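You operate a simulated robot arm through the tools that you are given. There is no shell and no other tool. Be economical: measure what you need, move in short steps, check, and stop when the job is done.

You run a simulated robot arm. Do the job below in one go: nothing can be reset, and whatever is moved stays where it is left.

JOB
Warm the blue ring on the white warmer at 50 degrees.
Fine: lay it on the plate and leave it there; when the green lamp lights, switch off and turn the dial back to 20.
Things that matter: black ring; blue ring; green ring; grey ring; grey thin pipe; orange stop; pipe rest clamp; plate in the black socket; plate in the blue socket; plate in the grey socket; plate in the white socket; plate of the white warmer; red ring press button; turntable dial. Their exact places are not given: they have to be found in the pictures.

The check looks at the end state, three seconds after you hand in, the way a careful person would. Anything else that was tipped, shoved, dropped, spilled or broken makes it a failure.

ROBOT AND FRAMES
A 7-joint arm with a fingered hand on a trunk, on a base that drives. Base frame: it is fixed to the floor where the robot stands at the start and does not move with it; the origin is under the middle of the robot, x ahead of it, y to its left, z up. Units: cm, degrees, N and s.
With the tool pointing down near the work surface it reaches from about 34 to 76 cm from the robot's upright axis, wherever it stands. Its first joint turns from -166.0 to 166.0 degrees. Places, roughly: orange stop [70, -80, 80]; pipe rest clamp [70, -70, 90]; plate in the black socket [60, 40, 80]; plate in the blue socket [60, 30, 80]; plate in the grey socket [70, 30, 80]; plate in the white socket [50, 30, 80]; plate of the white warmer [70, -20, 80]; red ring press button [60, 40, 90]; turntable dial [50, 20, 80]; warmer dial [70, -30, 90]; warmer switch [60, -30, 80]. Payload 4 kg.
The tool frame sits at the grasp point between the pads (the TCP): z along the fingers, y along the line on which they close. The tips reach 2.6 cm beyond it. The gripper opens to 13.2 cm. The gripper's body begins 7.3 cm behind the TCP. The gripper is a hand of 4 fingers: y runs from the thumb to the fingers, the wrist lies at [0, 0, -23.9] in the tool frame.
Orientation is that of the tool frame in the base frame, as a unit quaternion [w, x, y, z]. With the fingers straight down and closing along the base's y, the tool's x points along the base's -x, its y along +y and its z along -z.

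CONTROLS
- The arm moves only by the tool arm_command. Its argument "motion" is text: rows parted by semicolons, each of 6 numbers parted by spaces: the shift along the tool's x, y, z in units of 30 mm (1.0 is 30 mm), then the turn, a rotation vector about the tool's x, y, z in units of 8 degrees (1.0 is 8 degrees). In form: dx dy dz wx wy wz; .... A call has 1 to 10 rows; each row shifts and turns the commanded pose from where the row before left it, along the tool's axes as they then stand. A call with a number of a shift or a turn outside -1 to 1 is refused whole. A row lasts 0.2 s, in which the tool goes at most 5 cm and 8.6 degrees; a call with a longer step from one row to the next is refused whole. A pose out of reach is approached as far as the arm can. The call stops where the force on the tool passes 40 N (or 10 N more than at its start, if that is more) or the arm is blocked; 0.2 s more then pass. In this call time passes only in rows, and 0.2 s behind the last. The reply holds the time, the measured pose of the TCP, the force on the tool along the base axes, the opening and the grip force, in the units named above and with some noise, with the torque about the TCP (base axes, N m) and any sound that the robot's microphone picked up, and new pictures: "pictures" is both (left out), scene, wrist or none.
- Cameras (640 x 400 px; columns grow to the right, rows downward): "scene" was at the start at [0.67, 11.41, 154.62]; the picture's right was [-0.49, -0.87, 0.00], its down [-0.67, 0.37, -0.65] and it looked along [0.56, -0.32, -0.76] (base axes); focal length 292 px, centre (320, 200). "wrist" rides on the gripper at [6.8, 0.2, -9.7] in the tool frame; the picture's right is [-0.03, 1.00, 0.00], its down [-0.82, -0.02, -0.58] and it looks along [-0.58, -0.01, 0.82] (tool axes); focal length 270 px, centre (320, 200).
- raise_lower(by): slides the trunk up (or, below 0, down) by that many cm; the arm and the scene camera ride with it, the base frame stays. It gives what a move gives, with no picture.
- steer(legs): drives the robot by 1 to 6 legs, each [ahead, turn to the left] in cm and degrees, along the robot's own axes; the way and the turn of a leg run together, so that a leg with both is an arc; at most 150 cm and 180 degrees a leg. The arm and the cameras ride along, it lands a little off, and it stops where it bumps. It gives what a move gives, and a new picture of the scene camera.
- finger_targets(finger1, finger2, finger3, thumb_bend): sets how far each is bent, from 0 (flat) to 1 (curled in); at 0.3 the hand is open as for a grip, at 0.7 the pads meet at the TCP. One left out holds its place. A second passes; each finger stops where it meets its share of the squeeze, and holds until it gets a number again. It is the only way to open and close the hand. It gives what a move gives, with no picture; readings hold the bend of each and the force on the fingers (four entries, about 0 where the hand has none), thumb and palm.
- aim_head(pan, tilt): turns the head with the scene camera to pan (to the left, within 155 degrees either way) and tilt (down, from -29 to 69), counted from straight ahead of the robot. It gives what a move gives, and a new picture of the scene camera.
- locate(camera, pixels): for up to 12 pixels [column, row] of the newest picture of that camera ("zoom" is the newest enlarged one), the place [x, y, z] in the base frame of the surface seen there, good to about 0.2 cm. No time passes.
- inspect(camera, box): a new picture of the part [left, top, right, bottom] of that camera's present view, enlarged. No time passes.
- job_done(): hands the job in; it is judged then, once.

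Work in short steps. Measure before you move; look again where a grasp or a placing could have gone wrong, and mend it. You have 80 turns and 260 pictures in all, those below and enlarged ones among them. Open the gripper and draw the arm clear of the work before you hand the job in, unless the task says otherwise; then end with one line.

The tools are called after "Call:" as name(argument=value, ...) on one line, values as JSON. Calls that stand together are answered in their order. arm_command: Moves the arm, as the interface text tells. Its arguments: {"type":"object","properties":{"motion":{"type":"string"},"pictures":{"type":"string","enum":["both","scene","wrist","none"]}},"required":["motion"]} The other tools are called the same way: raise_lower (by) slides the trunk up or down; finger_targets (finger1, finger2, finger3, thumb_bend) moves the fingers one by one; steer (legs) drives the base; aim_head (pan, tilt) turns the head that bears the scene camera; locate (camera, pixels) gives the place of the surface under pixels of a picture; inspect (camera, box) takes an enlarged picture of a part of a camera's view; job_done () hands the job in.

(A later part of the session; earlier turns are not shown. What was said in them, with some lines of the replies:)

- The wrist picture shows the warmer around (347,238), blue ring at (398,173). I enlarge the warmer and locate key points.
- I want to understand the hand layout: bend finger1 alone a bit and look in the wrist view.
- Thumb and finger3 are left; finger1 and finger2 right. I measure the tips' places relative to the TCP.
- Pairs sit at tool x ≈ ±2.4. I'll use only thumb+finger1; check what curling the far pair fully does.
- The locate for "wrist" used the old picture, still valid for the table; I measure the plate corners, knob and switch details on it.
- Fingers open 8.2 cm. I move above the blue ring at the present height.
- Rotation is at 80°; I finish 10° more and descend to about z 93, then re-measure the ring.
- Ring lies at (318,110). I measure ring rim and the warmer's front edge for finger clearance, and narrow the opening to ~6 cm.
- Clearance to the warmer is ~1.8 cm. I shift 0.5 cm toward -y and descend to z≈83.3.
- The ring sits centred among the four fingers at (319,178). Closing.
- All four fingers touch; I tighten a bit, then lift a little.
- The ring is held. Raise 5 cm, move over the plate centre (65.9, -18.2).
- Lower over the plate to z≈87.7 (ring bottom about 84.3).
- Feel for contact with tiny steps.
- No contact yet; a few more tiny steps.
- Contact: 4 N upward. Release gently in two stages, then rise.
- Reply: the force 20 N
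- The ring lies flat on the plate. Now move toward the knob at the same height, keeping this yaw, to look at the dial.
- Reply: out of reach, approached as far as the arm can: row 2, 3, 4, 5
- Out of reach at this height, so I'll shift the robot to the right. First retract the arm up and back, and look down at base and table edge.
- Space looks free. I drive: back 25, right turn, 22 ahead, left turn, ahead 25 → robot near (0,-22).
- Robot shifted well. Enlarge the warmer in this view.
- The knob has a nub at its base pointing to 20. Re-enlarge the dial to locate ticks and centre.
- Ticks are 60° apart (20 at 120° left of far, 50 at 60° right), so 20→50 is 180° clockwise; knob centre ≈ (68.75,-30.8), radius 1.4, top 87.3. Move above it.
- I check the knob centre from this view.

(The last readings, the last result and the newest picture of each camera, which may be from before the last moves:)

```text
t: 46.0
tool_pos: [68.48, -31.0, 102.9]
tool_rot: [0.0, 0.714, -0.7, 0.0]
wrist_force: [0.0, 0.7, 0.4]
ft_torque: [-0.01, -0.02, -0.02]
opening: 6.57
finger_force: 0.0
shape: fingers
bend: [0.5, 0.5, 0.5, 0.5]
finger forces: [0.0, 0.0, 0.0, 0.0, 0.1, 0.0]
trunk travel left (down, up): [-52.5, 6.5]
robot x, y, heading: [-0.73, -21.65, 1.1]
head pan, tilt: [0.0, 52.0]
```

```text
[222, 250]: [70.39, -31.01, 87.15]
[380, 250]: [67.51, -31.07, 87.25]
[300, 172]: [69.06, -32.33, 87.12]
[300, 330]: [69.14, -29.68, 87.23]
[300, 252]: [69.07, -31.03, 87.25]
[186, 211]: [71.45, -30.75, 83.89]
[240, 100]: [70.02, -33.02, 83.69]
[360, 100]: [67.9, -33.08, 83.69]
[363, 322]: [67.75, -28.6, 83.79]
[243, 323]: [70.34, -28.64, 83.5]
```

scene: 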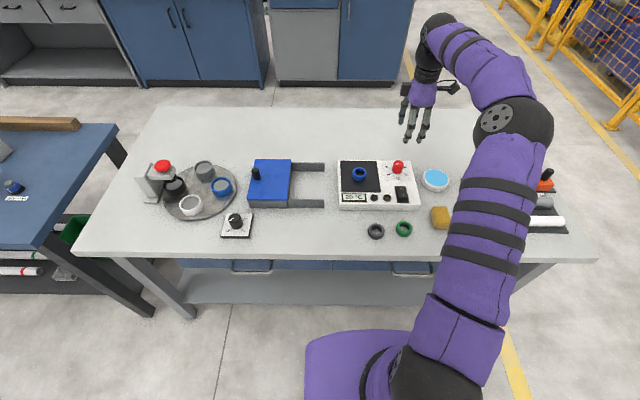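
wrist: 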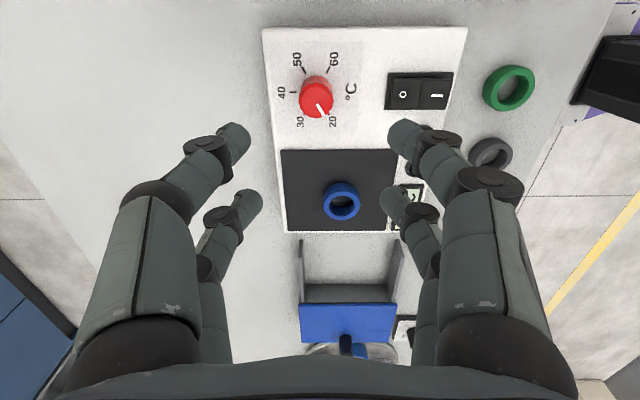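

Knob centre (68.95,-30.9). Shift 0.45 cm and descend to z≈88.

Call:
arm_command(motion="0 -0.15 0.9 0 0 0;0 0 0.9 0 0 0;0 0 0.9 0 0 0;0 0 0.8 0 0 0;0 0 0.7 0 0 0;0 0 0.5 0 0 0;0 0 0.27 0 0 0", pictures="wrist")

```text
t: 47.6
tool_pos: [68.96, -30.76, 88.06]
tool_rot: [0.001, 0.714, -0.7, 0.0]
wrist_force: [0.8, 1.1, -0.2]
ft_torque: [-0.02, -0.03, 0.01]
opening: 6.55
finger_force: 0.1
shape: fingers
bend: [0.5, 0.5, 0.5, 0.5]
finger forces: [0.0, 0.0, 0.0, 0.0, 0.1, 0.0]
trunk travel left (down, up): [-52.5, 6.5]
robot x, y, heading: [-0.65, -21.51, 0.8]
head pan, tilt: [0.0, 52.0]
```

wrist: 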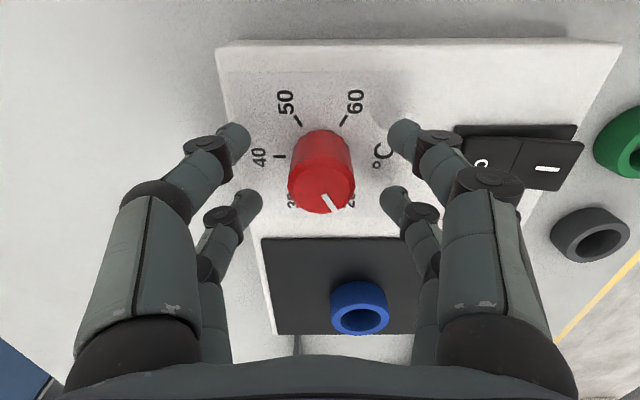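

The knob is centred. Close four fingers on it.

Call:
finger_targets(finger1=0.7, finger2=0.7, finger3=0.7, thumb_bend=0.7)

Call:
inspect(camera="wrist", box=[220, 80, 420, 260])

```text
t: 48.6
tool_pos: [69.02, -30.82, 88.06]
tool_rot: [-0.001, 0.713, -0.701, 0.0]
wrist_force: [0.1, 0.2, -2.6]
ft_torque: [0.0, 0.0, -0.03]
opening: 0.84
finger_force: 3.8
shape: fingers
bend: [0.67, 0.67, 0.67, 0.69]
finger forces: [2.0, 2.2, 1.8, 0.0, 1.9, 0.0]
trunk travel left (down, up): [-52.5, 6.5]
robot x, y, heading: [0.01, -21.82, 0.9]
head pan, tilt: [0.0, 52.0]
```

```text
2.22 times, centred on (320, 170) of wrist
```

zoom: 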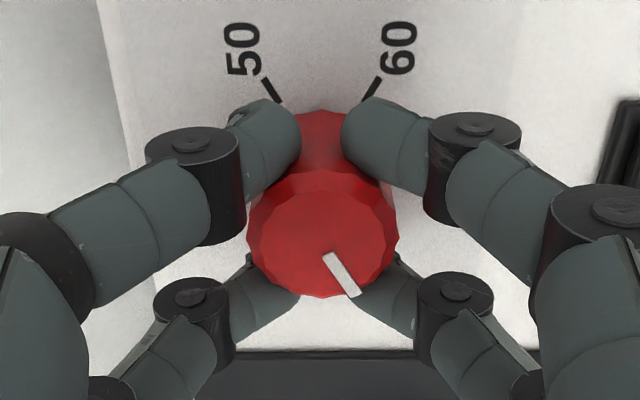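

Good symmetric cage. Tighten, then turn +24° clockwise as a test.

Call:
finger_targets(finger1=0.76, finger2=0.76, finger3=0.76, thumb_bend=0.76)

Call:
arm_command(motion="0 0 0 0 0 1;0 0 0 0 0 1;0 0 0 0 0 1", pictures="wrist")

```text
t: 49.6
tool_pos: [69.06, -30.78, 87.89]
tool_rot: [0.001, 0.714, -0.701, 0.0]
wrist_force: [1.0, -0.9, -9.3]
ft_torque: [-0.04, -0.01, 0.03]
opening: 0.39
finger_force: 13.4
shape: fingers
bend: [0.71, 0.71, 0.71, 0.71]
finger forces: [6.3, 7.1, 5.8, 0.0, 8.2, 0.1]
trunk travel left (down, up): [-52.5, 6.5]
robot x, y, heading: [-0.47, -21.9, 1.2]
head pan, tilt: [0.0, 52.0]
```

```text
t: 50.4
tool_pos: [69.09, -30.86, 87.86]
tool_rot: [-0.001, -0.552, 0.834, 0.0]
wrist_force: [0.2, -2.0, -10.5]
ft_torque: [-0.08, -0.02, 0.02]
opening: 0.39
finger_force: 13.6
shape: fingers
bend: [0.71, 0.71, 0.71, 0.71]
finger forces: [6.9, 6.6, 5.4, 0.1, 8.3, 0.0]
trunk travel left (down, up): [-52.5, 6.5]
robot x, y, heading: [-0.45, -21.95, 0.8]
head pan, tilt: [0.0, 52.0]
```

wrist: 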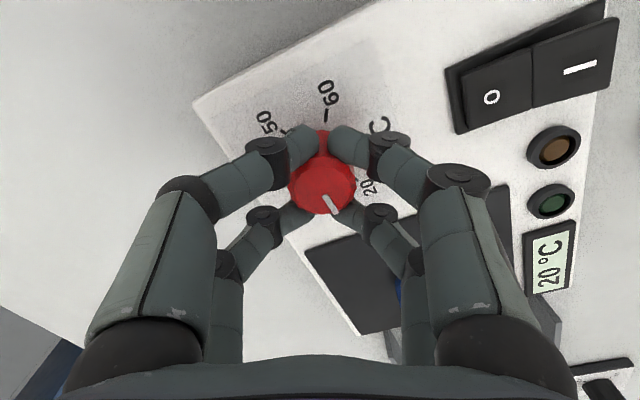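

Knob follows the hand. Continue 80°.

Call:
arm_command(motion="0 0 0 0 0 1;0 0 0 0 0 1;0 0 0 0 0 1;0 0 0 0 0 1;0 0 0 0 0 1;0 0 0 0 0 1;0 0 0 0 0 1;0 0 0 0 0 1;0 0 0 0 0 1;0 0 0 0 0 1", pictures="wrist")

```text
t: 52.6
tool_pos: [68.95, -30.87, 88.0]
tool_rot: [-0.001, 0.114, 0.994, 0.0]
wrist_force: [-9.4, -3.0, -10.7]
ft_torque: [-0.06, 0.15, 0.04]
opening: 0.43
finger_force: 15.3
shape: fingers
bend: [0.71, 0.71, 0.72, 0.71]
finger forces: [8.1, 5.2, 5.7, 0.1, 11.9, 0.0]
trunk travel left (down, up): [-52.5, 6.5]
robot x, y, heading: [-0.56, -21.71, 0.9]
head pan, tilt: [0.0, 52.0]
```

wrist: 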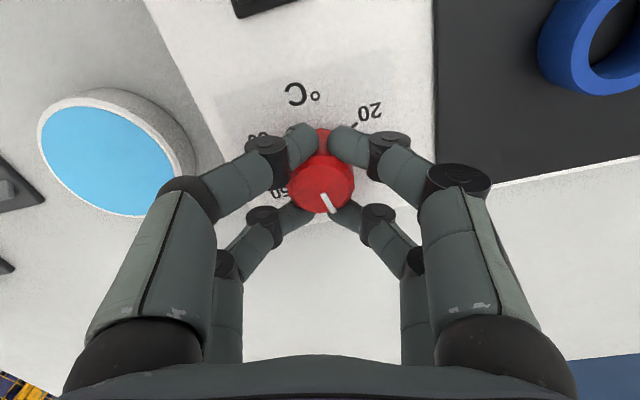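

104° done; turn the remaining 75.8°.

Call:
arm_command(motion="0 0 0 0 0 1;0 0 0 0 0 1;0 0 0 0 0 1;0 0 0 0 0 1;0 0 0 0 0 1;0 0 0 0 0 1;0 0 0 0 0 1;0 0 0 0 0 1;0 0 0 0 0 1;0 0 0 0 0 0.475", pictures="wrist")

Call:
inspect(camera="wrist", box=[220, 80, 420, 260])

Call:
inspect(camera="scene", box=[330, 120, 460, 230])

```text
t: 54.8
tool_pos: [69.04, -30.73, 87.93]
tool_rot: [0.0, 0.699, 0.715, 0.0]
wrist_force: [-7.2, 1.4, -10.9]
ft_torque: [0.03, 0.14, 0.04]
opening: 0.31
finger_force: 15.2
shape: fingers
bend: [0.71, 0.71, 0.72, 0.71]
finger forces: [6.5, 6.3, 8.1, 0.1, 9.5, 0.1]
trunk travel left (down, up): [-52.5, 6.5]
robot x, y, heading: [-0.58, -22.03, 0.7]
head pan, tilt: [0.0, 52.0]
```

wrist: 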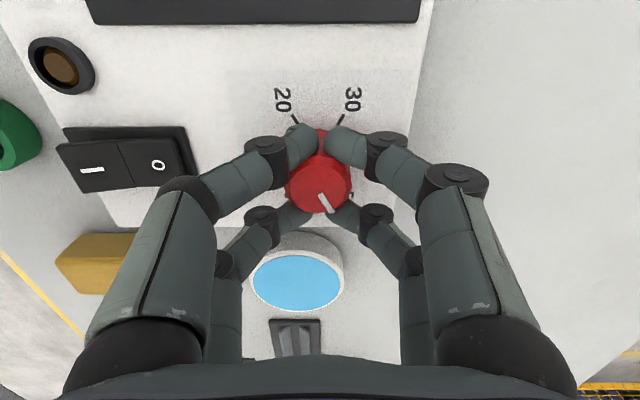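

```text
2.22 times, centred on (320, 170) of wrist
```

zoom: 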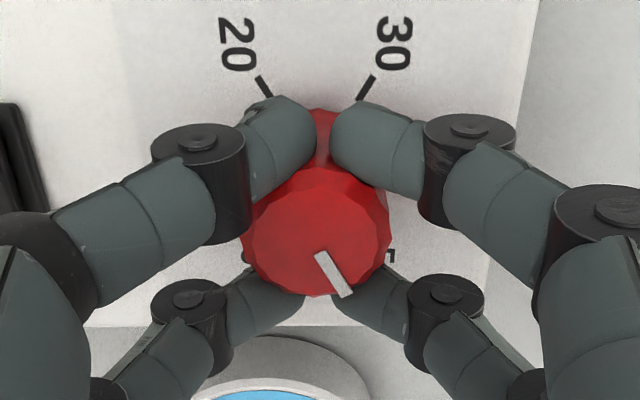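

```text
3.64 times, centred on (395, 175) of scene
```

zoom: 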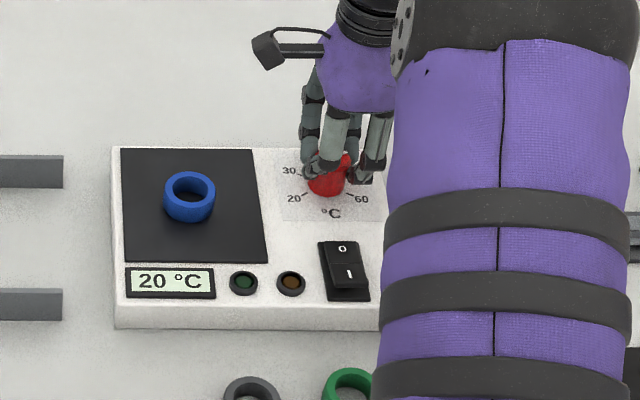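

Line in the hand frame unchanged, so the knob turned 180°. Release, rise and check.

Call:
finger_targets(finger1=0.5, finger2=0.5, finger3=0.5, thumb_bend=0.5)

Call:
arm_command(motion="0 0 -0.6 0 0 0;0 0 -1 0 0 0;0 0 -1 0 0 0;0 0 -1 0 0 0;0 0 -1 0 0 0", pictures="wrist")

Call:
inspect(camera="wrist", box=[250, 40, 390, 140])

```text
t: 55.8
tool_pos: [69.04, -30.9, 88.1]
tool_rot: [0.0, 0.699, 0.715, 0.0]
wrist_force: [-0.1, -0.3, -0.7]
ft_torque: [0.03, 0.01, 0.01]
opening: 6.53
finger_force: 0.0
shape: fingers
bend: [0.5, 0.5, 0.5, 0.5]
finger forces: [0.0, 0.0, 0.0, 0.0, 0.0, 0.0]
trunk travel left (down, up): [-52.5, 6.5]
robot x, y, heading: [-0.08, -21.72, 0.9]
head pan, tilt: [0.0, 52.0]
```

```text
t: 57.0
tool_pos: [69.08, -30.95, 101.77]
tool_rot: [0.0, 0.699, 0.715, 0.0]
wrist_force: [-0.2, 0.1, 0.3]
ft_torque: [0.01, -0.04, -0.01]
opening: 6.53
finger_force: 0.0
shape: fingers
bend: [0.5, 0.5, 0.5, 0.5]
finger forces: [0.1, 0.1, 0.0, 0.0, 0.0, 0.0]
trunk travel left (down, up): [-52.5, 6.5]
robot x, y, heading: [-0.43, -21.65, 1.0]
head pan, tilt: [0.0, 52.0]
```

wrist: 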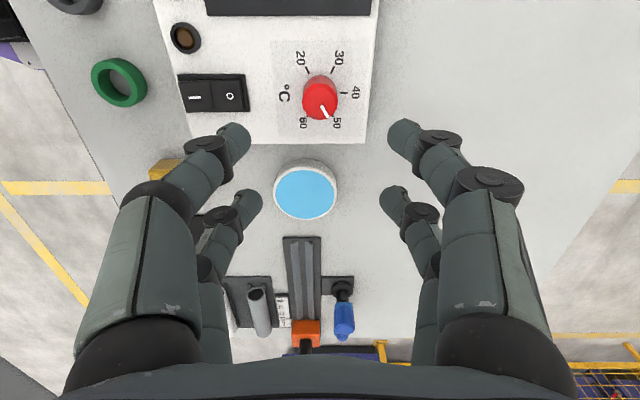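

```text
4.00 times, centred on (320, 90) of wrist
```

zoom: 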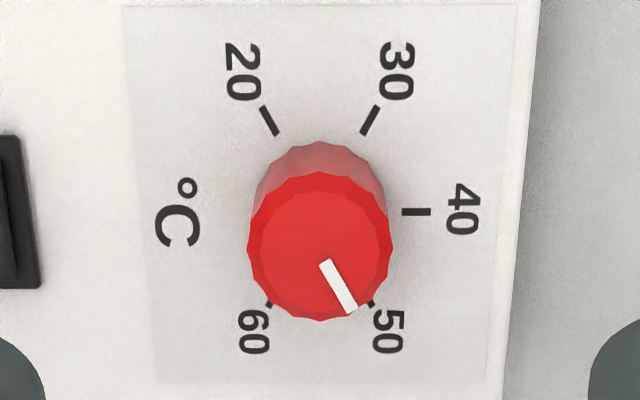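

Dial is on 50. Now measure the rocker switch from the current views.

Call:
inspect(camera="wrist", box=[160, 60, 260, 120])

Call:
locate(camera="wrist", pixels=[[185, 96], [196, 96], [205, 96], [212, 96], [220, 95], [231, 95], [240, 94], [196, 83], [196, 108], [184, 38], [265, 195], [334, 195]])

```text
6.40 times, centred on (210, 90) of wrist
```

zoom: 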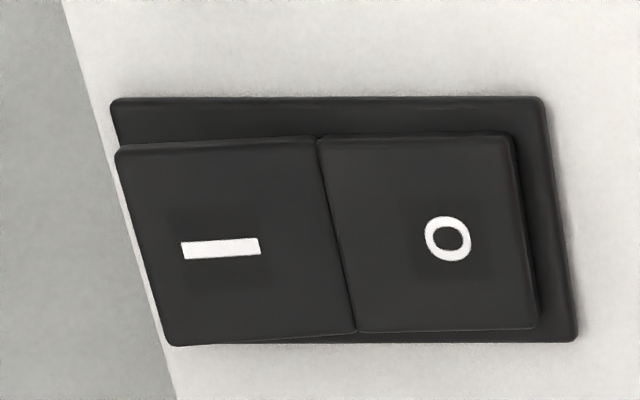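

```text
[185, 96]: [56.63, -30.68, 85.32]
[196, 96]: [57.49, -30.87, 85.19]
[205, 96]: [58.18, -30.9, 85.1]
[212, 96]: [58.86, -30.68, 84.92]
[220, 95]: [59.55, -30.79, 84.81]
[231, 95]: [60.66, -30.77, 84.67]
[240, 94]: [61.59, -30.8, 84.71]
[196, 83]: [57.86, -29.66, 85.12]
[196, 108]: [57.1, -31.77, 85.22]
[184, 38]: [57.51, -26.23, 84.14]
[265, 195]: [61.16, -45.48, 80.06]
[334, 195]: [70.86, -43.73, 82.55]
```

Rocker: I end x≈56.5 z≈85.4, pivot x≈58.7, y≈-30.9. Make a poking pair with thumb+finger1, curl the other two, and move above the I side.

Call:
finger_targets(finger3=1.0)

Call:
finger_targets(finger1=0.71, thumb_bend=0.71, finger2=0.9)

Call:
arm_command(motion="-0.1 -0.8 0 0 0 0;-0.1 -0.8 0 0 0 0;-0.1 -0.8 0 0 0 0;-0.1 -0.8 0 0 0 0;-0.09 -0.83 0 0 0 0;0 0 0.9 0 0 0;0 0 0.9 0 0 0;0 0 0.9 0 0 0;0 0 0.8 0 0 0", pictures="both")

Call:
inspect(camera="wrist", box=[220, 60, 420, 240])

```text
t: 58.0
tool_pos: [68.99, -30.9, 101.82]
tool_rot: [0.001, 0.699, 0.715, 0.0]
wrist_force: [0.4, -1.0, -0.5]
ft_torque: [-0.01, -0.04, -0.02]
opening: 6.54
finger_force: 0.1
shape: fingers
bend: [0.5, 0.5, 1.0, 0.5]
finger forces: [0.0, 0.0, 0.0, 0.0, 0.0, 0.1]
trunk travel left (down, up): [-52.5, 6.5]
robot x, y, heading: [-0.64, -21.66, 1.0]
head pan, tilt: [0.0, 52.0]
```

```text
t: 59.0
tool_pos: [69.14, -30.95, 101.82]
tool_rot: [0.001, 0.699, 0.715, 0.001]
wrist_force: [-0.5, 0.6, -0.8]
ft_torque: [-0.06, -0.04, -0.01]
opening: 0.01
finger_force: 0.2
shape: fingers
bend: [0.71, 0.87, 1.0, 0.71]
finger forces: [0.1, 0.0, 0.0, 0.1, 0.1, 0.0]
trunk travel left (down, up): [-52.5, 6.5]
robot x, y, heading: [-0.31, -22.2, 0.5]
head pan, tilt: [0.0, 52.0]
```

```text
t: 61.0
tool_pos: [56.96, -32.59, 91.32]
tool_rot: [0.0, 0.699, 0.715, 0.001]
wrist_force: [0.0, 0.1, -0.4]
ft_torque: [0.01, -0.02, -0.04]
opening: 0.0
finger_force: 0.0
shape: fingers
bend: [0.71, 0.87, 1.0, 0.71]
finger forces: [0.1, 0.0, 0.1, 0.0, 0.0, 0.0]
trunk travel left (down, up): [-52.5, 6.5]
robot x, y, heading: [-0.3, -21.92, 0.9]
head pan, tilt: [0.0, 52.0]
```

scene: 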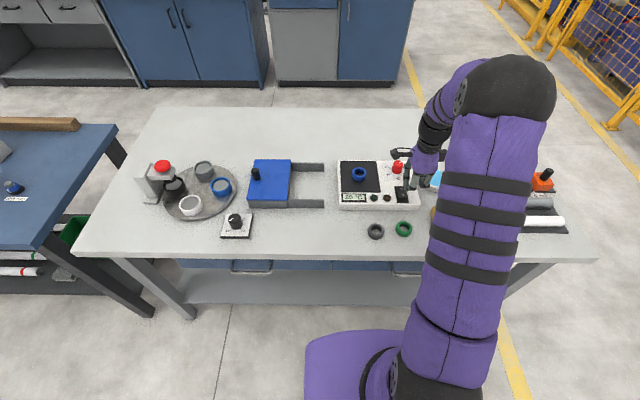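
wrist: 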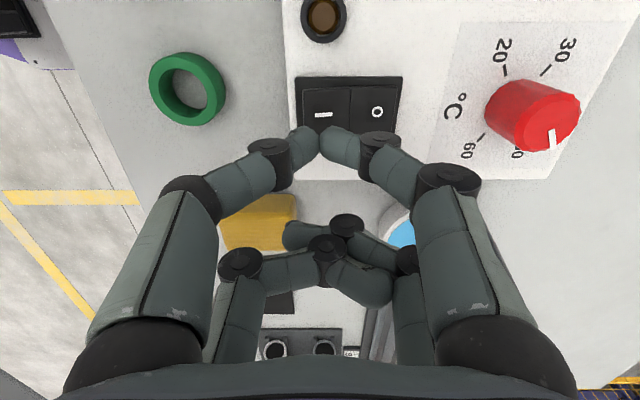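

```text
2.22 times, centred on (320, 150) of wrist
```

zoom: 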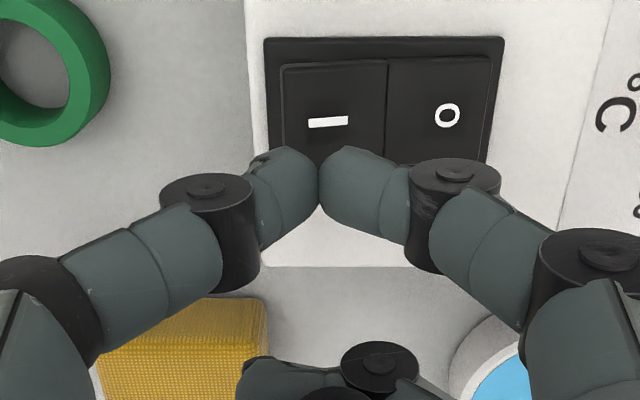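

Check tip positions against the rocker.

Call:
locate(camera="zoom", pixels=[[285, 165], [350, 165], [318, 190], [290, 152], [345, 152], [327, 121], [447, 115], [388, 110], [385, 350]])

```text
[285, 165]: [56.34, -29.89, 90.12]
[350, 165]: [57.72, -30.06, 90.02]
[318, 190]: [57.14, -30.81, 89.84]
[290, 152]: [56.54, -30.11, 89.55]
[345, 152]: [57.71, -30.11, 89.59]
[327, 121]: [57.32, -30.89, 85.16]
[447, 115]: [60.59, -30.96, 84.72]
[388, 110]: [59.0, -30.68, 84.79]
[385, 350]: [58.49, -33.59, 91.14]
```

Tips are centred on the I half. Press down in small steps.

Call:
arm_command(motion="0 -0.1 0.4 0 0 0;0 0 0.35 0 0 0;0 0 0.25 0 0 0;0 0 0.07 0 0 0;0 0 0.07 0 0 0;0 0 0.07 0 0 0", pictures="wrist")

```text
t: 62.4
tool_pos: [56.63, -32.61, 87.66]
tool_rot: [0.0, 0.699, 0.715, 0.0]
wrist_force: [-0.4, 0.0, 2.3]
ft_torque: [0.05, 0.02, 0.0]
opening: 0.01
finger_force: 0.0
shape: fingers
bend: [0.71, 0.87, 1.0, 0.71]
finger forces: [0.1, 0.0, 0.1, 0.1, 0.0, 0.1]
trunk travel left (down, up): [-52.5, 6.5]
robot x, y, heading: [-0.46, -21.77, 0.7]
head pan, tilt: [0.0, 52.0]
```

wrist: 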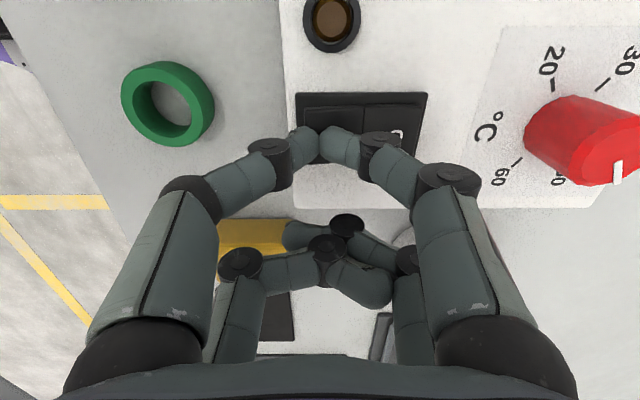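

Contact begins (2.3 N). Press on.

Call:
arm_command(motion="0 0 0.07 0 0 0;0 0 0.07 0 0 0;0 0 0.07 0 0 0;0 0 0.07 0 0 0", pictures="both")

Call:
inspect(camera="scene", box=[330, 150, 430, 220])

```text
t: 63.4
tool_pos: [56.67, -32.64, 87.05]
tool_rot: [0.003, 0.699, 0.715, 0.001]
wrist_force: [-1.1, 0.1, 22.6]
ft_torque: [0.35, 0.05, -0.02]
opening: 0.0
finger_force: 13.1
shape: fingers
bend: [0.73, 0.87, 1.0, 0.71]
finger forces: [13.9, 0.1, 0.1, 0.1, 11.9, 0.1]
trunk travel left (down, up): [-52.5, 6.5]
robot x, y, heading: [-0.08, -21.37, 1.0]
head pan, tilt: [0.0, 52.0]
```

scene: 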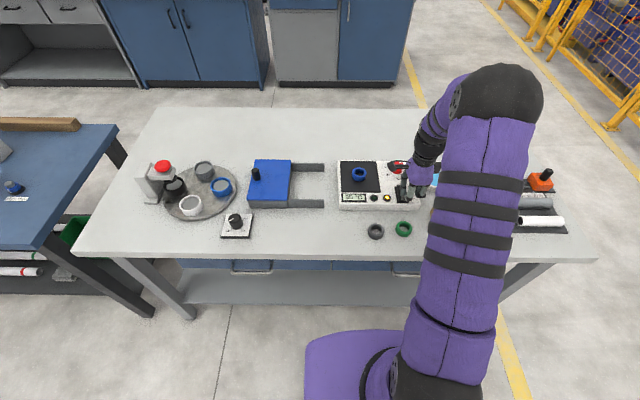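
wrist: 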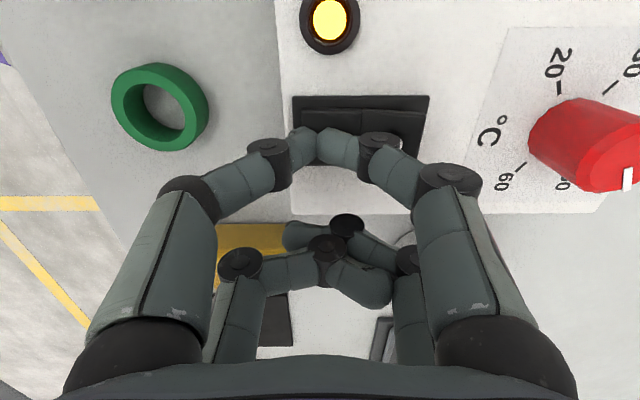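

```text
5.71 times, centred on (380, 185) of scene
```

zoom: 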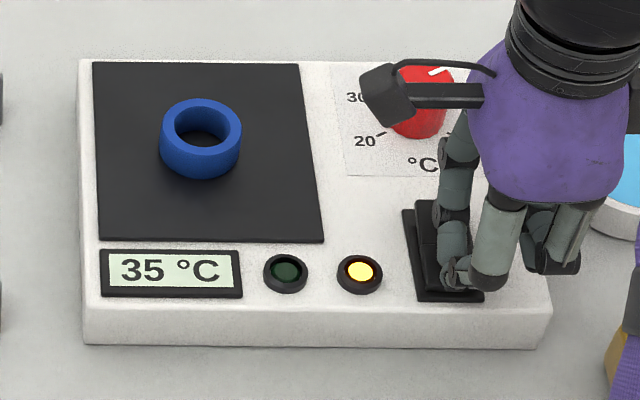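

Amber lit, 35 °C. Rise and move over the O end (x≈60.8), while the warmer heats.

Call:
arm_command(motion="0 0 -0.5 0 0 0;0 0 -0.5 0 0 0;0 0.7 0 0 0 0;0 0.7 0 0 0 0", pictures="both")

Call:
inspect(camera="scene", box=[330, 150, 430, 220])

```text
t: 64.4
tool_pos: [60.87, -32.46, 89.84]
tool_rot: [-0.001, 0.698, 0.716, 0.0]
wrist_force: [-0.4, -0.2, -0.3]
ft_torque: [0.02, 0.01, 0.01]
opening: 0.0
finger_force: 0.1
shape: fingers
bend: [0.71, 0.87, 1.0, 0.71]
finger forces: [0.1, 0.0, 0.1, 0.0, 0.0, 0.0]
trunk travel left (down, up): [-52.5, 6.5]
robot x, y, heading: [-0.38, -21.83, 0.9]
head pan, tilt: [0.0, 52.0]
```

scene: 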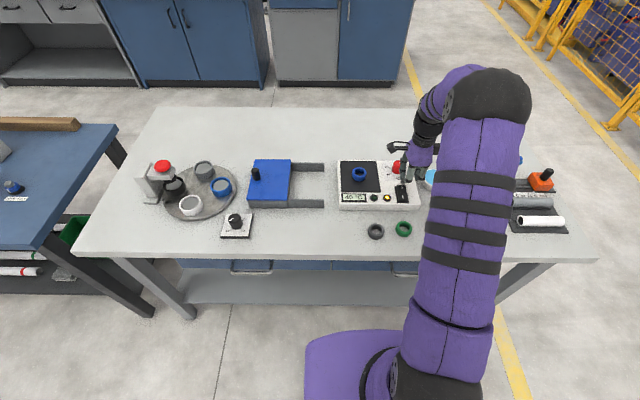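
wrist: 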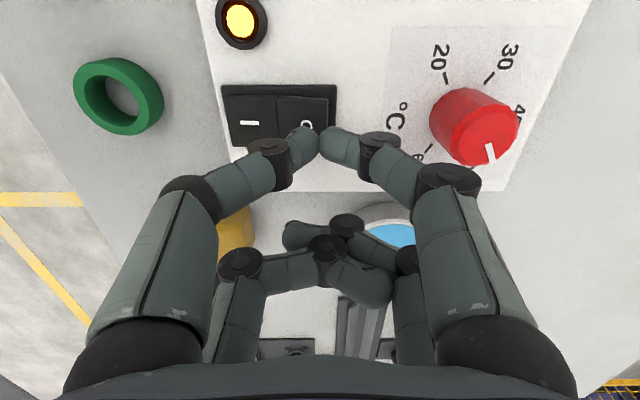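

```text
5.71 times, centred on (380, 185) of scene
```

zoom: 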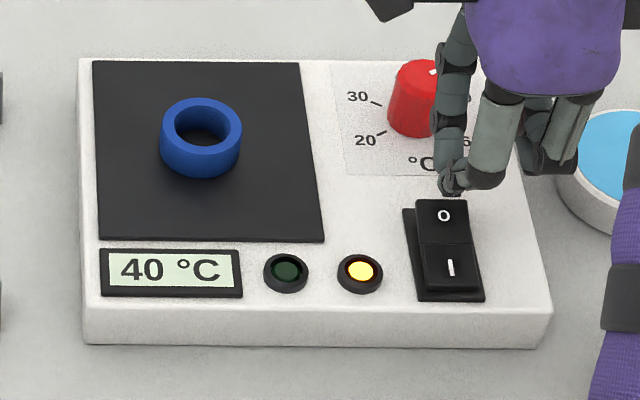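

40 °C and rising; wait 2 s in place.

Call:
arm_command(motion="0 0 0 0 0 0;0 0 0 0 0 0;0 0 0 0 0 0;0 0 0 0 0 0;0 0 0 0 0 0;0 0 0 0 0 0;0 0 0 0 0 0;0 0 0 0 0 0;0 0 0 0 0 0;0 0 0 0 0 0", pictures="none")

Call:
inspect(camera="scene", box=[330, 150, 430, 220])

```text
t: 66.6
tool_pos: [60.81, -32.45, 89.95]
tool_rot: [0.0, 0.699, 0.715, 0.0]
wrist_force: [-0.8, 0.0, -0.7]
ft_torque: [-0.01, 0.01, 0.01]
opening: 0.0
finger_force: 0.0
shape: fingers
bend: [0.71, 0.87, 1.0, 0.71]
finger forces: [0.0, 0.0, 0.0, 0.0, 0.0, 0.0]
trunk travel left (down, up): [-52.5, 6.5]
robot x, y, heading: [0.07, -21.88, 1.0]
head pan, tilt: [0.0, 52.0]
```

```text
5.71 times, centred on (380, 185) of scene
```

zoom: 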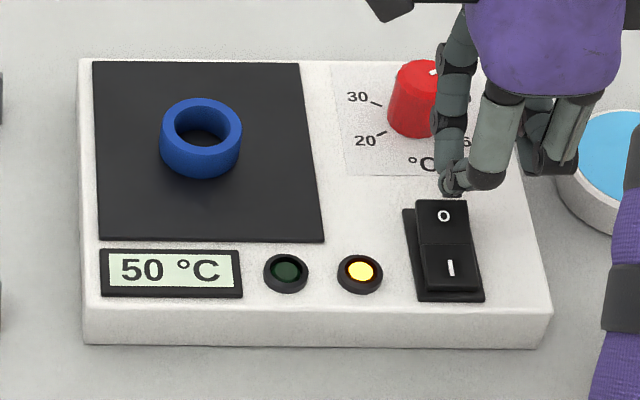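

50 °C shown, green not yet lit. Wait on in 2 s steps.

Call:
arm_command(motion="0 0 0 0 0 0;0 0 0 0 0 0;0 0 0 0 0 0;0 0 0 0 0 0;0 0 0 0 0 0;0 0 0 0 0 0;0 0 0 0 0 0;0 0 0 0 0 0;0 0 0 0 0 0;0 0 0 0 0 0", pictures="none")

Call:
inspect(camera="scene", box=[330, 150, 430, 220])

```text
t: 68.8
tool_pos: [61.01, -32.45, 89.89]
tool_rot: [0.0, 0.699, 0.715, 0.001]
wrist_force: [0.1, -0.2, -0.7]
ft_torque: [-0.01, 0.0, 0.0]
opening: 0.0
finger_force: 0.0
shape: fingers
bend: [0.71, 0.87, 1.0, 0.71]
finger forces: [0.0, 0.1, 0.1, 0.0, 0.0, 0.0]
trunk travel left (down, up): [-52.5, 6.5]
robot x, y, heading: [0.07, -21.27, 0.7]
head pan, tilt: [0.0, 52.0]
```

```text
5.71 times, centred on (380, 185) of scene
```

zoom: 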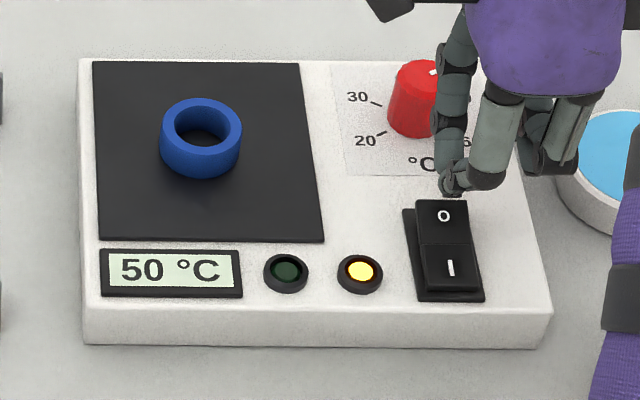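

Call:
arm_command(motion="0 0 0 0 0 0;0 0 0 0 0 0;0 0 0 0 0 0;0 0 0 0 0 0;0 0 0 0 0 0;0 0 0 0 0 0;0 0 0 0 0 0;0 0 0 0 0 0;0 0 0 0 0 0;0 0 0 0 0 0", pictures="none")

Call:
inspect(camera="scene", box=[330, 150, 430, 220])

Call:
arm_command(motion="0 0 0 0 0 0;0 0 0 0 0 0;0 0 0 0 0 0;0 0 0 0 0 0;0 0 0 0 0 0;0 0 0 0 0 0;0 0 0 0 0 0;0 0 0 0 0 0;0 0 0 0 0 0;0 0 0 0 0 0", pictures="none")

Call:
inspect(camera="scene", box=[330, 150, 430, 220])

```text
t: 71.0
tool_pos: [60.99, -32.43, 89.88]
tool_rot: [0.0, 0.699, 0.715, 0.0]
wrist_force: [-0.2, -0.1, -0.3]
ft_torque: [-0.03, -0.01, 0.01]
opening: 0.0
finger_force: 0.1
shape: fingers
bend: [0.71, 0.87, 1.0, 0.71]
finger forces: [0.0, 0.0, 0.0, 0.0, 0.0, 0.1]
trunk travel left (down, up): [-52.5, 6.5]
robot x, y, heading: [-0.22, -21.58, 0.8]
head pan, tilt: [0.0, 52.0]
```

```text
5.71 times, centred on (380, 185) of scene
```

zoom: 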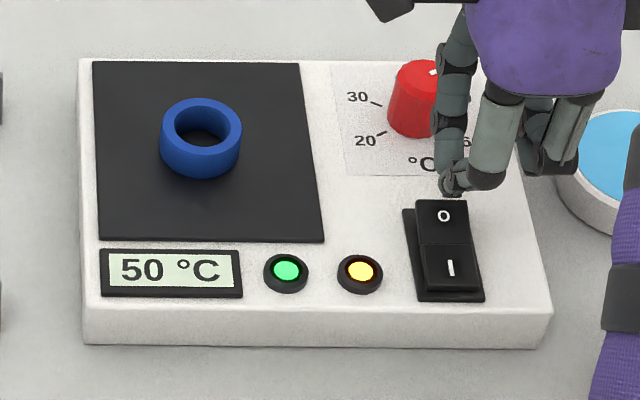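

```text
t: 73.2
tool_pos: [60.92, -32.44, 89.87]
tool_rot: [0.0, 0.699, 0.715, 0.0]
wrist_force: [0.1, -0.1, 0.1]
ft_torque: [-0.01, -0.03, 0.0]
opening: 0.0
finger_force: 0.1
shape: fingers
bend: [0.71, 0.87, 1.0, 0.71]
finger forces: [0.1, 0.0, 0.0, 0.0, 0.1, 0.0]
trunk travel left (down, up): [-52.5, 6.5]
robot x, y, heading: [-0.4, -21.59, 1.0]
head pan, tilt: [0.0, 52.0]
```

```text
5.71 times, centred on (380, 185) of scene
```

zoom: 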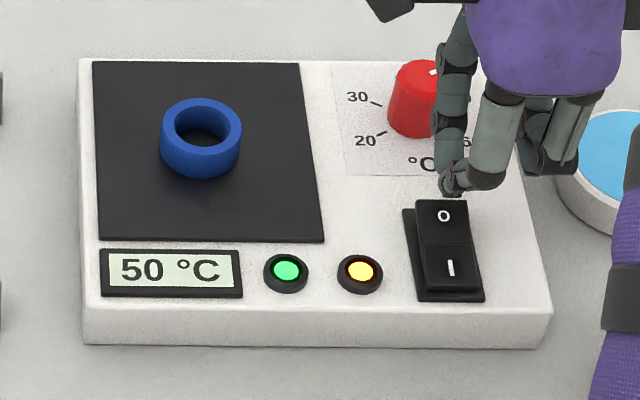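

Green is lit. Press the O side now.

Call:
arm_command(motion="0 0 0.45 0 0 0;0 0 0.25 0 0 0;0 0 0.07 0 0 0;0 0 0.07 0 0 0;0 0 0.07 0 0 0;0 0 0.06 0 0 0", pictures="wrist")

Call:
inspect(camera="scene", box=[330, 150, 430, 220])

```text
t: 74.6
tool_pos: [60.88, -32.39, 87.06]
tool_rot: [0.001, 0.7, 0.715, 0.001]
wrist_force: [-2.1, 0.5, 17.6]
ft_torque: [0.34, 0.16, 0.05]
opening: 0.0
finger_force: 9.2
shape: fingers
bend: [0.71, 0.87, 1.0, 0.72]
finger forces: [0.1, 0.0, 0.0, 0.0, 17.9, 0.1]
trunk travel left (down, up): [-52.5, 6.5]
robot x, y, heading: [-0.66, -21.76, 0.9]
head pan, tilt: [0.0, 52.0]
```

wrist: 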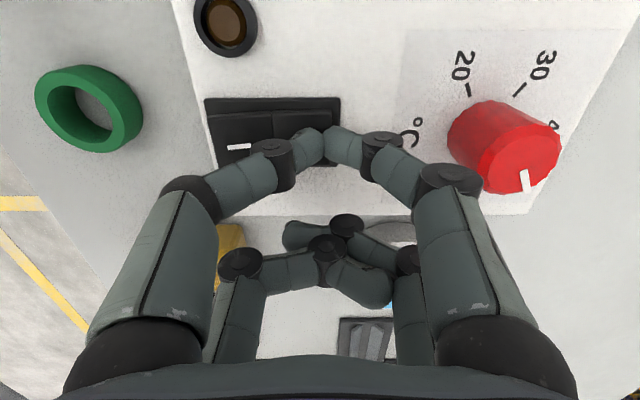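

```text
5.71 times, centred on (380, 185) of scene
```

zoom: 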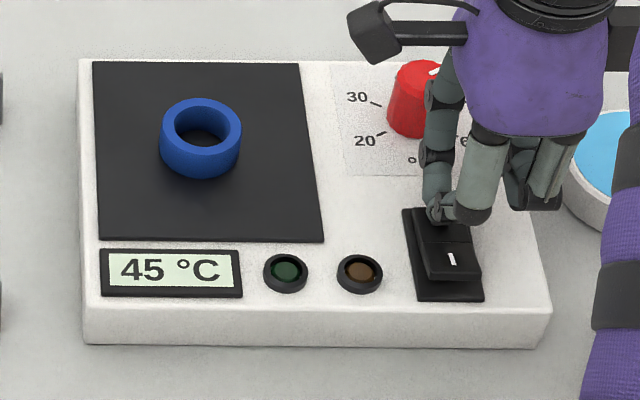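

Switched off, lamps dark. Rise 15 cm and go over the knob, then reopen the fingers.

Call:
arm_command(motion="0 0 -0.6 0 0 0;0 0 -1 0 0 0;0 0 -1 0 0 0;0 0 -1 0 0 0;0 0 -1 0 0 0;0 0 -0.4 0 0 0;0.15 0.9 0 0 0 0;0.15 0.9 0 0 0 0;0.15 0.91 0 0 0 0", pictures="none")

Call:
finger_targets(finger2=0.5)

Call:
finger_targets(finger1=0.5, finger2=0.5, finger3=0.5, thumb_bend=0.5)

Call:
inspect(camera="wrist", box=[0, 0, 640, 400])

Call:
locate(camera="zoom", pixels=[[320, 98]])

```text
t: 76.6
tool_pos: [69.11, -30.95, 101.91]
tool_rot: [0.0, 0.699, 0.715, 0.0]
wrist_force: [0.9, -0.1, 0.7]
ft_torque: [0.0, -0.01, -0.01]
opening: 0.02
finger_force: 0.0
shape: fingers
bend: [0.71, 0.87, 1.0, 0.71]
finger forces: [0.0, 0.0, 0.0, 0.0, 0.0, 0.0]
trunk travel left (down, up): [-52.5, 6.5]
robot x, y, heading: [-0.33, -21.6, 1.1]
head pan, tilt: [0.0, 52.0]
```

```text
t: 77.6
tool_pos: [68.94, -30.9, 101.85]
tool_rot: [-0.001, 0.699, 0.716, -0.001]
wrist_force: [0.1, -0.6, 0.4]
ft_torque: [0.03, 0.01, -0.01]
opening: 0.03
finger_force: 0.1
shape: fingers
bend: [0.71, 0.5, 1.0, 0.71]
finger forces: [0.0, 0.1, 0.0, 0.1, 0.0, 0.0]
trunk travel left (down, up): [-52.5, 6.5]
robot x, y, heading: [-0.43, -21.91, 0.8]
head pan, tilt: [0.0, 52.0]
```

```text
t: 78.6
tool_pos: [69.01, -30.89, 101.92]
tool_rot: [0.0, 0.699, 0.715, 0.0]
wrist_force: [-0.5, 0.0, 0.4]
ft_torque: [0.0, 0.0, 0.01]
opening: 6.53
finger_force: 0.1
shape: fingers
bend: [0.5, 0.5, 0.5, 0.5]
finger forces: [0.1, 0.0, 0.0, 0.0, 0.1, 0.0]
trunk travel left (down, up): [-52.5, 6.5]
robot x, y, heading: [-0.74, -21.72, 0.9]
head pan, tilt: [0.0, 52.0]
```

```text
1.00 times, centred on (320, 200) of wrist (not enlarged: the box is as wide or as high as the picture)
```

zoom: 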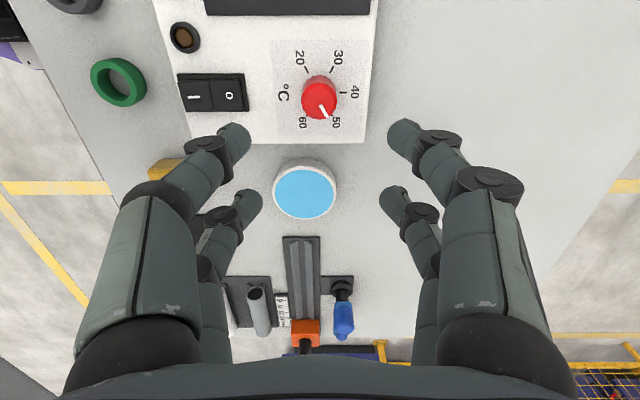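

```text
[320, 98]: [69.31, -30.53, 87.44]
```

Above the knob as before. Descend to z≈88 (same as before).

Call:
arm_command(motion="0 0 0.9 0 0 0;0 0 0.9 0 0 0;0 0 0.9 0 0 0;0 0 0.8 0 0 0;0 0 0.6 0 0 0;0 0 0.35 0 0 0;0 0 0.17 0 0 0", pictures="wrist")

Call:
finger_targets(finger1=0.7, finger2=0.7, finger3=0.7, thumb_bend=0.7)

Call:
finger_targets(finger1=0.76, finger2=0.76, finger3=0.76, thumb_bend=0.76)

Call:
inspect(camera="wrist", box=[220, 80, 420, 260])

```text
t: 80.2
tool_pos: [69.04, -30.88, 88.02]
tool_rot: [0.001, 0.699, 0.715, 0.0]
wrist_force: [-0.8, -0.6, 0.1]
ft_torque: [-0.03, 0.03, 0.02]
opening: 6.56
finger_force: 0.1
shape: fingers
bend: [0.5, 0.5, 0.5, 0.5]
finger forces: [0.0, 0.1, 0.0, 0.0, 0.1, 0.0]
trunk travel left (down, up): [-52.5, 6.5]
robot x, y, heading: [-0.44, -22.08, 0.8]
head pan, tilt: [0.0, 52.0]
```

wrist: 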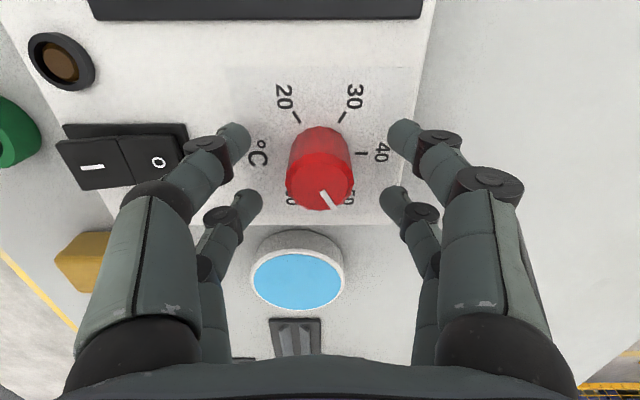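

```text
t: 81.2
tool_pos: [69.02, -30.94, 88.08]
tool_rot: [-0.001, 0.698, 0.716, -0.001]
wrist_force: [-1.7, 2.0, -3.4]
ft_torque: [0.05, 0.05, -0.03]
opening: 1.17
finger_force: 4.0
shape: fingers
bend: [0.66, 0.68, 0.68, 0.68]
finger forces: [2.5, 1.3, 1.3, 0.0, 3.4, 0.0]
trunk travel left (down, up): [-52.5, 6.5]
robot x, y, heading: [-0.4, -21.71, 1.1]
head pan, tilt: [0.0, 52.0]
```

```text
t: 82.2
tool_pos: [68.94, -30.95, 87.78]
tool_rot: [-0.001, 0.699, 0.715, -0.001]
wrist_force: [-4.4, 0.9, -12.2]
ft_torque: [0.07, 0.06, 0.04]
opening: 0.87
finger_force: 14.9
shape: fingers
bend: [0.7, 0.73, 0.73, 0.67]
finger forces: [6.5, 6.1, 6.7, 0.0, 11.4, 0.1]
trunk travel left (down, up): [-52.5, 6.5]
robot x, y, heading: [-0.41, -21.63, 1.1]
head pan, tilt: [0.0, 52.0]
```

```text
2.22 times, centred on (320, 170) of wrist
```

zoom: 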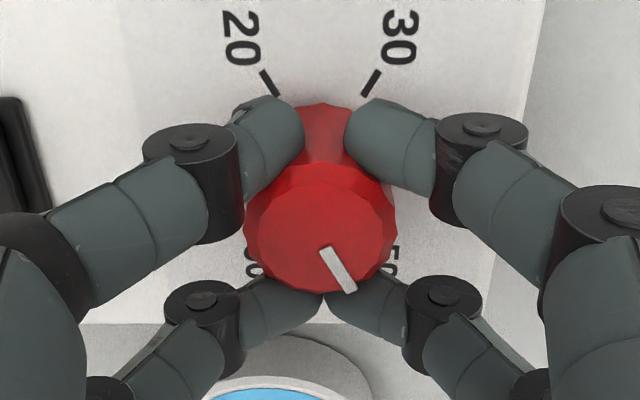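

Gripped, line unchanged. Turn back counter-clockwise: first 80°.

Call:
arm_command(motion="0 0 0 0 0 -1;0 0 0 0 0 -1;0 0 0 0 0 -1;0 0 0 0 0 -1;0 0 0 0 0 -1;0 0 0 0 0 -1;0 0 0 0 0 -1;0 0 0 0 0 -1;0 0 0 0 0 -1;0 0 0 0 0 -1", pictures="wrist")

```text
t: 84.4
tool_pos: [69.14, -30.88, 88.06]
tool_rot: [0.0, 0.074, 0.997, 0.0]
wrist_force: [2.2, 1.1, -14.7]
ft_torque: [0.09, -0.01, -0.03]
opening: 0.79
finger_force: 15.5
shape: fingers
bend: [0.7, 0.73, 0.73, 0.68]
finger forces: [6.9, 8.8, 6.3, 0.0, 9.9, 0.0]
trunk travel left (down, up): [-52.5, 6.5]
robot x, y, heading: [-0.44, -21.81, 0.9]
head pan, tilt: [0.0, 52.0]
```

wrist: 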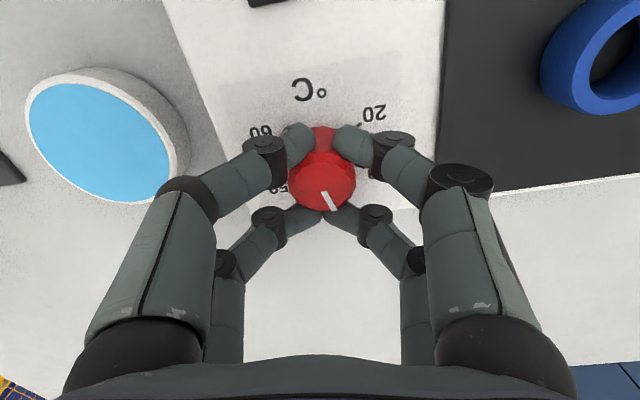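

Knob follows. Another 80°, then 20°.

Call:
arm_command(motion="0 0 0 0 0 -1;0 0 0 0 0 -1;0 0 0 0 0 -1;0 0 0 0 0 -1;0 0 0 0 0 -1;0 0 0 0 0 -1;0 0 0 0 0 -1;0 0 0 0 0 -1;0 0 0 0 0 -1;0 0 0 0 0 -1", pictures="none")

Call:
arm_command(motion="0 0 0 0 0 -1;0 0 0 0 0 -1;0 0 0 0 0 -0.5", pictures="wrist")

Call:
inspect(camera="wrist", box=[220, 80, 420, 260])

```text
t: 86.6
tool_pos: [69.01, -30.77, 87.91]
tool_rot: [0.0, -0.585, 0.811, 0.001]
wrist_force: [5.6, 14.5, -9.8]
ft_torque: [0.27, -0.09, -0.02]
opening: 0.78
finger_force: 19.8
shape: fingers
bend: [0.7, 0.73, 0.73, 0.69]
finger forces: [5.8, 14.5, 10.8, 0.0, 8.8, 0.0]
trunk travel left (down, up): [-52.5, 6.5]
robot x, y, heading: [-0.25, -21.83, 0.8]
head pan, tilt: [0.0, 52.0]
```

```text
t: 87.4
tool_pos: [69.05, -30.63, 87.96]
tool_rot: [0.0, 0.716, -0.698, 0.0]
wrist_force: [1.4, 17.9, -9.5]
ft_torque: [0.33, 0.0, -0.01]
opening: 0.74
finger_force: 21.3
shape: fingers
bend: [0.71, 0.73, 0.73, 0.69]
finger forces: [5.6, 15.2, 13.3, 0.0, 9.1, 0.0]
trunk travel left (down, up): [-52.5, 6.5]
robot x, y, heading: [-0.24, -21.17, 1.2]
head pan, tilt: [0.0, 52.0]
```

wrist: 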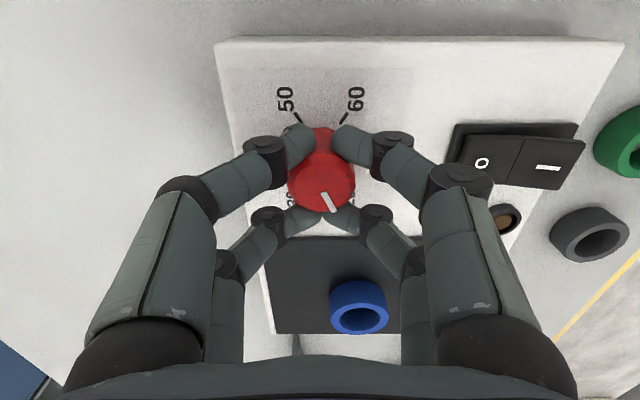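

```text
2.22 times, centred on (320, 170) of wrist
```

zoom: 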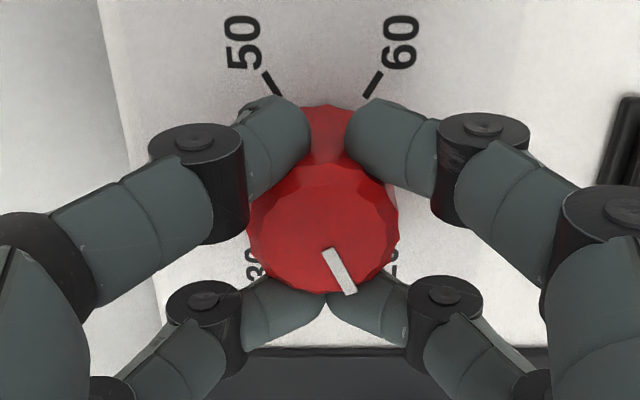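

Knob back by 180°. Release, rise, check dial, ring and warmer.

Call:
finger_targets(finger1=0.5, finger2=0.5, finger3=0.5, thumb_bend=0.5)

Call:
arm_command(motion="0 0 -0.6 0 0 0;0 0 -1 0 0 0;0 0 -1 0 0 0;0 0 -1 0 0 0;0 0 -1 0 0 0;0 0 -1 0 0 0", pictures="both")

Call:
inspect(camera="wrist", box=[250, 40, 390, 140])

Call:
inspect(camera="scene", box=[330, 150, 430, 220])

```text
t: 88.4
tool_pos: [69.09, -30.87, 88.03]
tool_rot: [0.001, 0.715, -0.699, 0.0]
wrist_force: [0.4, -1.0, -0.8]
ft_torque: [-0.03, -0.01, 0.02]
opening: 6.55
finger_force: 0.1
shape: fingers
bend: [0.5, 0.5, 0.5, 0.5]
finger forces: [0.1, 0.0, 0.0, 0.0, 0.0, 0.0]
trunk travel left (down, up): [-52.5, 6.5]
robot x, y, heading: [-0.42, -21.78, 1.0]
head pan, tilt: [0.0, 52.0]
```

```text
t: 89.8
tool_pos: [68.89, -30.9, 104.73]
tool_rot: [0.0, 0.715, -0.699, 0.0]
wrist_force: [0.4, 0.0, -0.3]
ft_torque: [-0.01, 0.02, 0.0]
opening: 6.58
finger_force: 0.0
shape: fingers
bend: [0.5, 0.5, 0.5, 0.5]
finger forces: [0.0, 0.1, 0.0, 0.0, 0.1, 0.0]
trunk travel left (down, up): [-52.5, 6.5]
robot x, y, heading: [0.01, -21.61, 0.8]
head pan, tilt: [0.0, 52.0]
```

scene: 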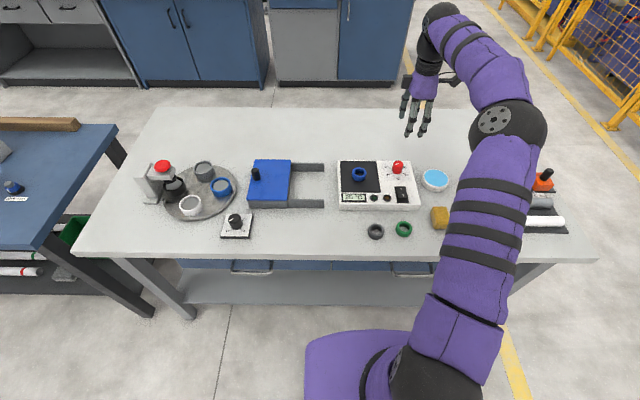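
wrist: 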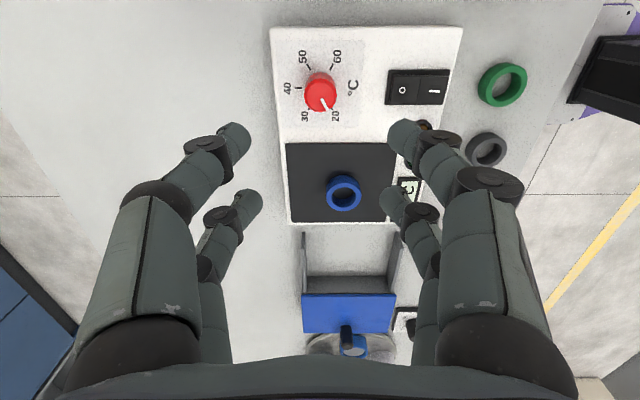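

```text
4.00 times, centred on (320, 90) of wrist
```

zoom: 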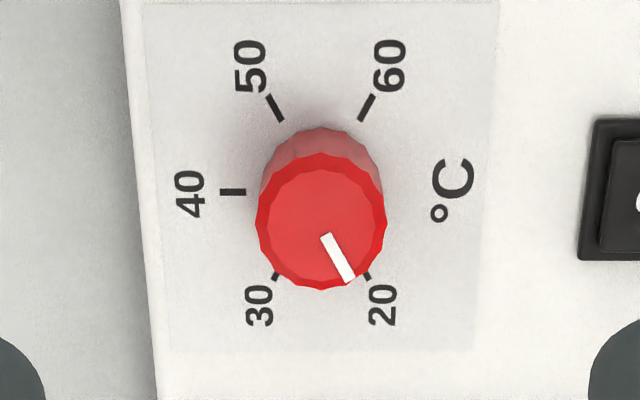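

```text
5.71 times, centred on (380, 185) of scene
```

zoom: 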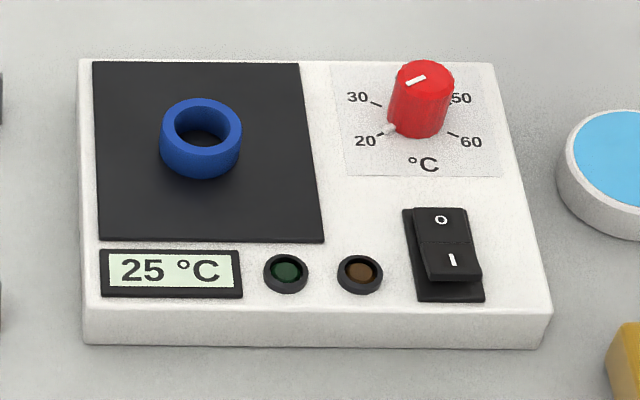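

Dial at 20 with the nub on its tick, switch off, ring on the plate. Draw the arm up and back, open, then hand in.

Call:
arm_command(motion="0 0 -1 0 0 0;0 0 -1 0 0 0;0 0.8 -1 0 0 0;0 0.9 -0.6 0 0 0;0 0.9 0 0 0 0;0 0.9 0 0 0 0;0 0.9 0 0 0 0;0 0.9 0 0 0 0;0 0.9 0 0 0 0;0 0.9 0 0 0 0", pictures="scene")

Call:
finger_targets(finger1=0.3, finger2=0.3, finger3=0.3, thumb_bend=0.3)

```text
t: 92.0
tool_pos: [47.7, -31.31, 115.67]
tool_rot: [0.0, 0.715, -0.699, 0.0]
wrist_force: [-0.4, 0.2, 0.4]
ft_torque: [0.04, 0.05, 0.01]
opening: 6.55
finger_force: 0.1
shape: fingers
bend: [0.5, 0.5, 0.5, 0.5]
finger forces: [0.0, 0.0, 0.0, 0.0, 0.0, 0.0]
trunk travel left (down, up): [-52.5, 6.5]
robot x, y, heading: [-0.47, -21.7, 0.8]
head pan, tilt: [0.0, 52.0]
```

scene: 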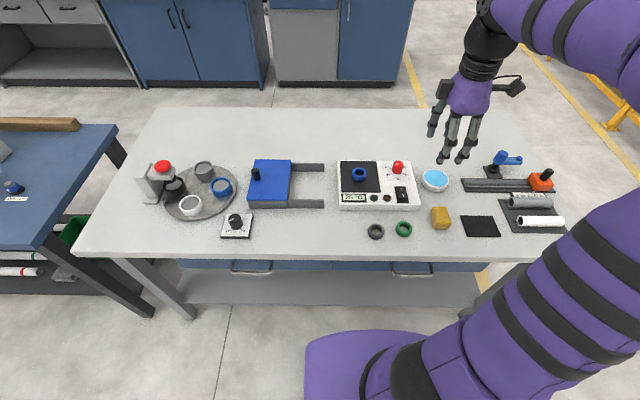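

```text
t: 93.0
tool_pos: [47.53, -31.49, 115.72]
tool_rot: [0.0, 0.715, -0.699, 0.0]
wrist_force: [0.0, -1.0, 0.4]
ft_torque: [0.03, 0.05, -0.02]
opening: 13.23
finger_force: 0.1
shape: fingers
bend: [0.3, 0.3, 0.3, 0.3]
finger forces: [0.0, 0.0, 0.0, 0.1, 0.0, 0.1]
trunk travel left (down, up): [-52.5, 6.5]
robot x, y, heading: [-0.33, -22.11, 0.7]
head pan, tilt: [0.0, 52.0]
```

Everything is in place; handing in.

Call:
job_done()

```text
The job is handed in.
```

The blue ring was warmed at 50 °C until the green lamp lit. It is still on the white warmer's plate, with the switch off and the dial back at 20.
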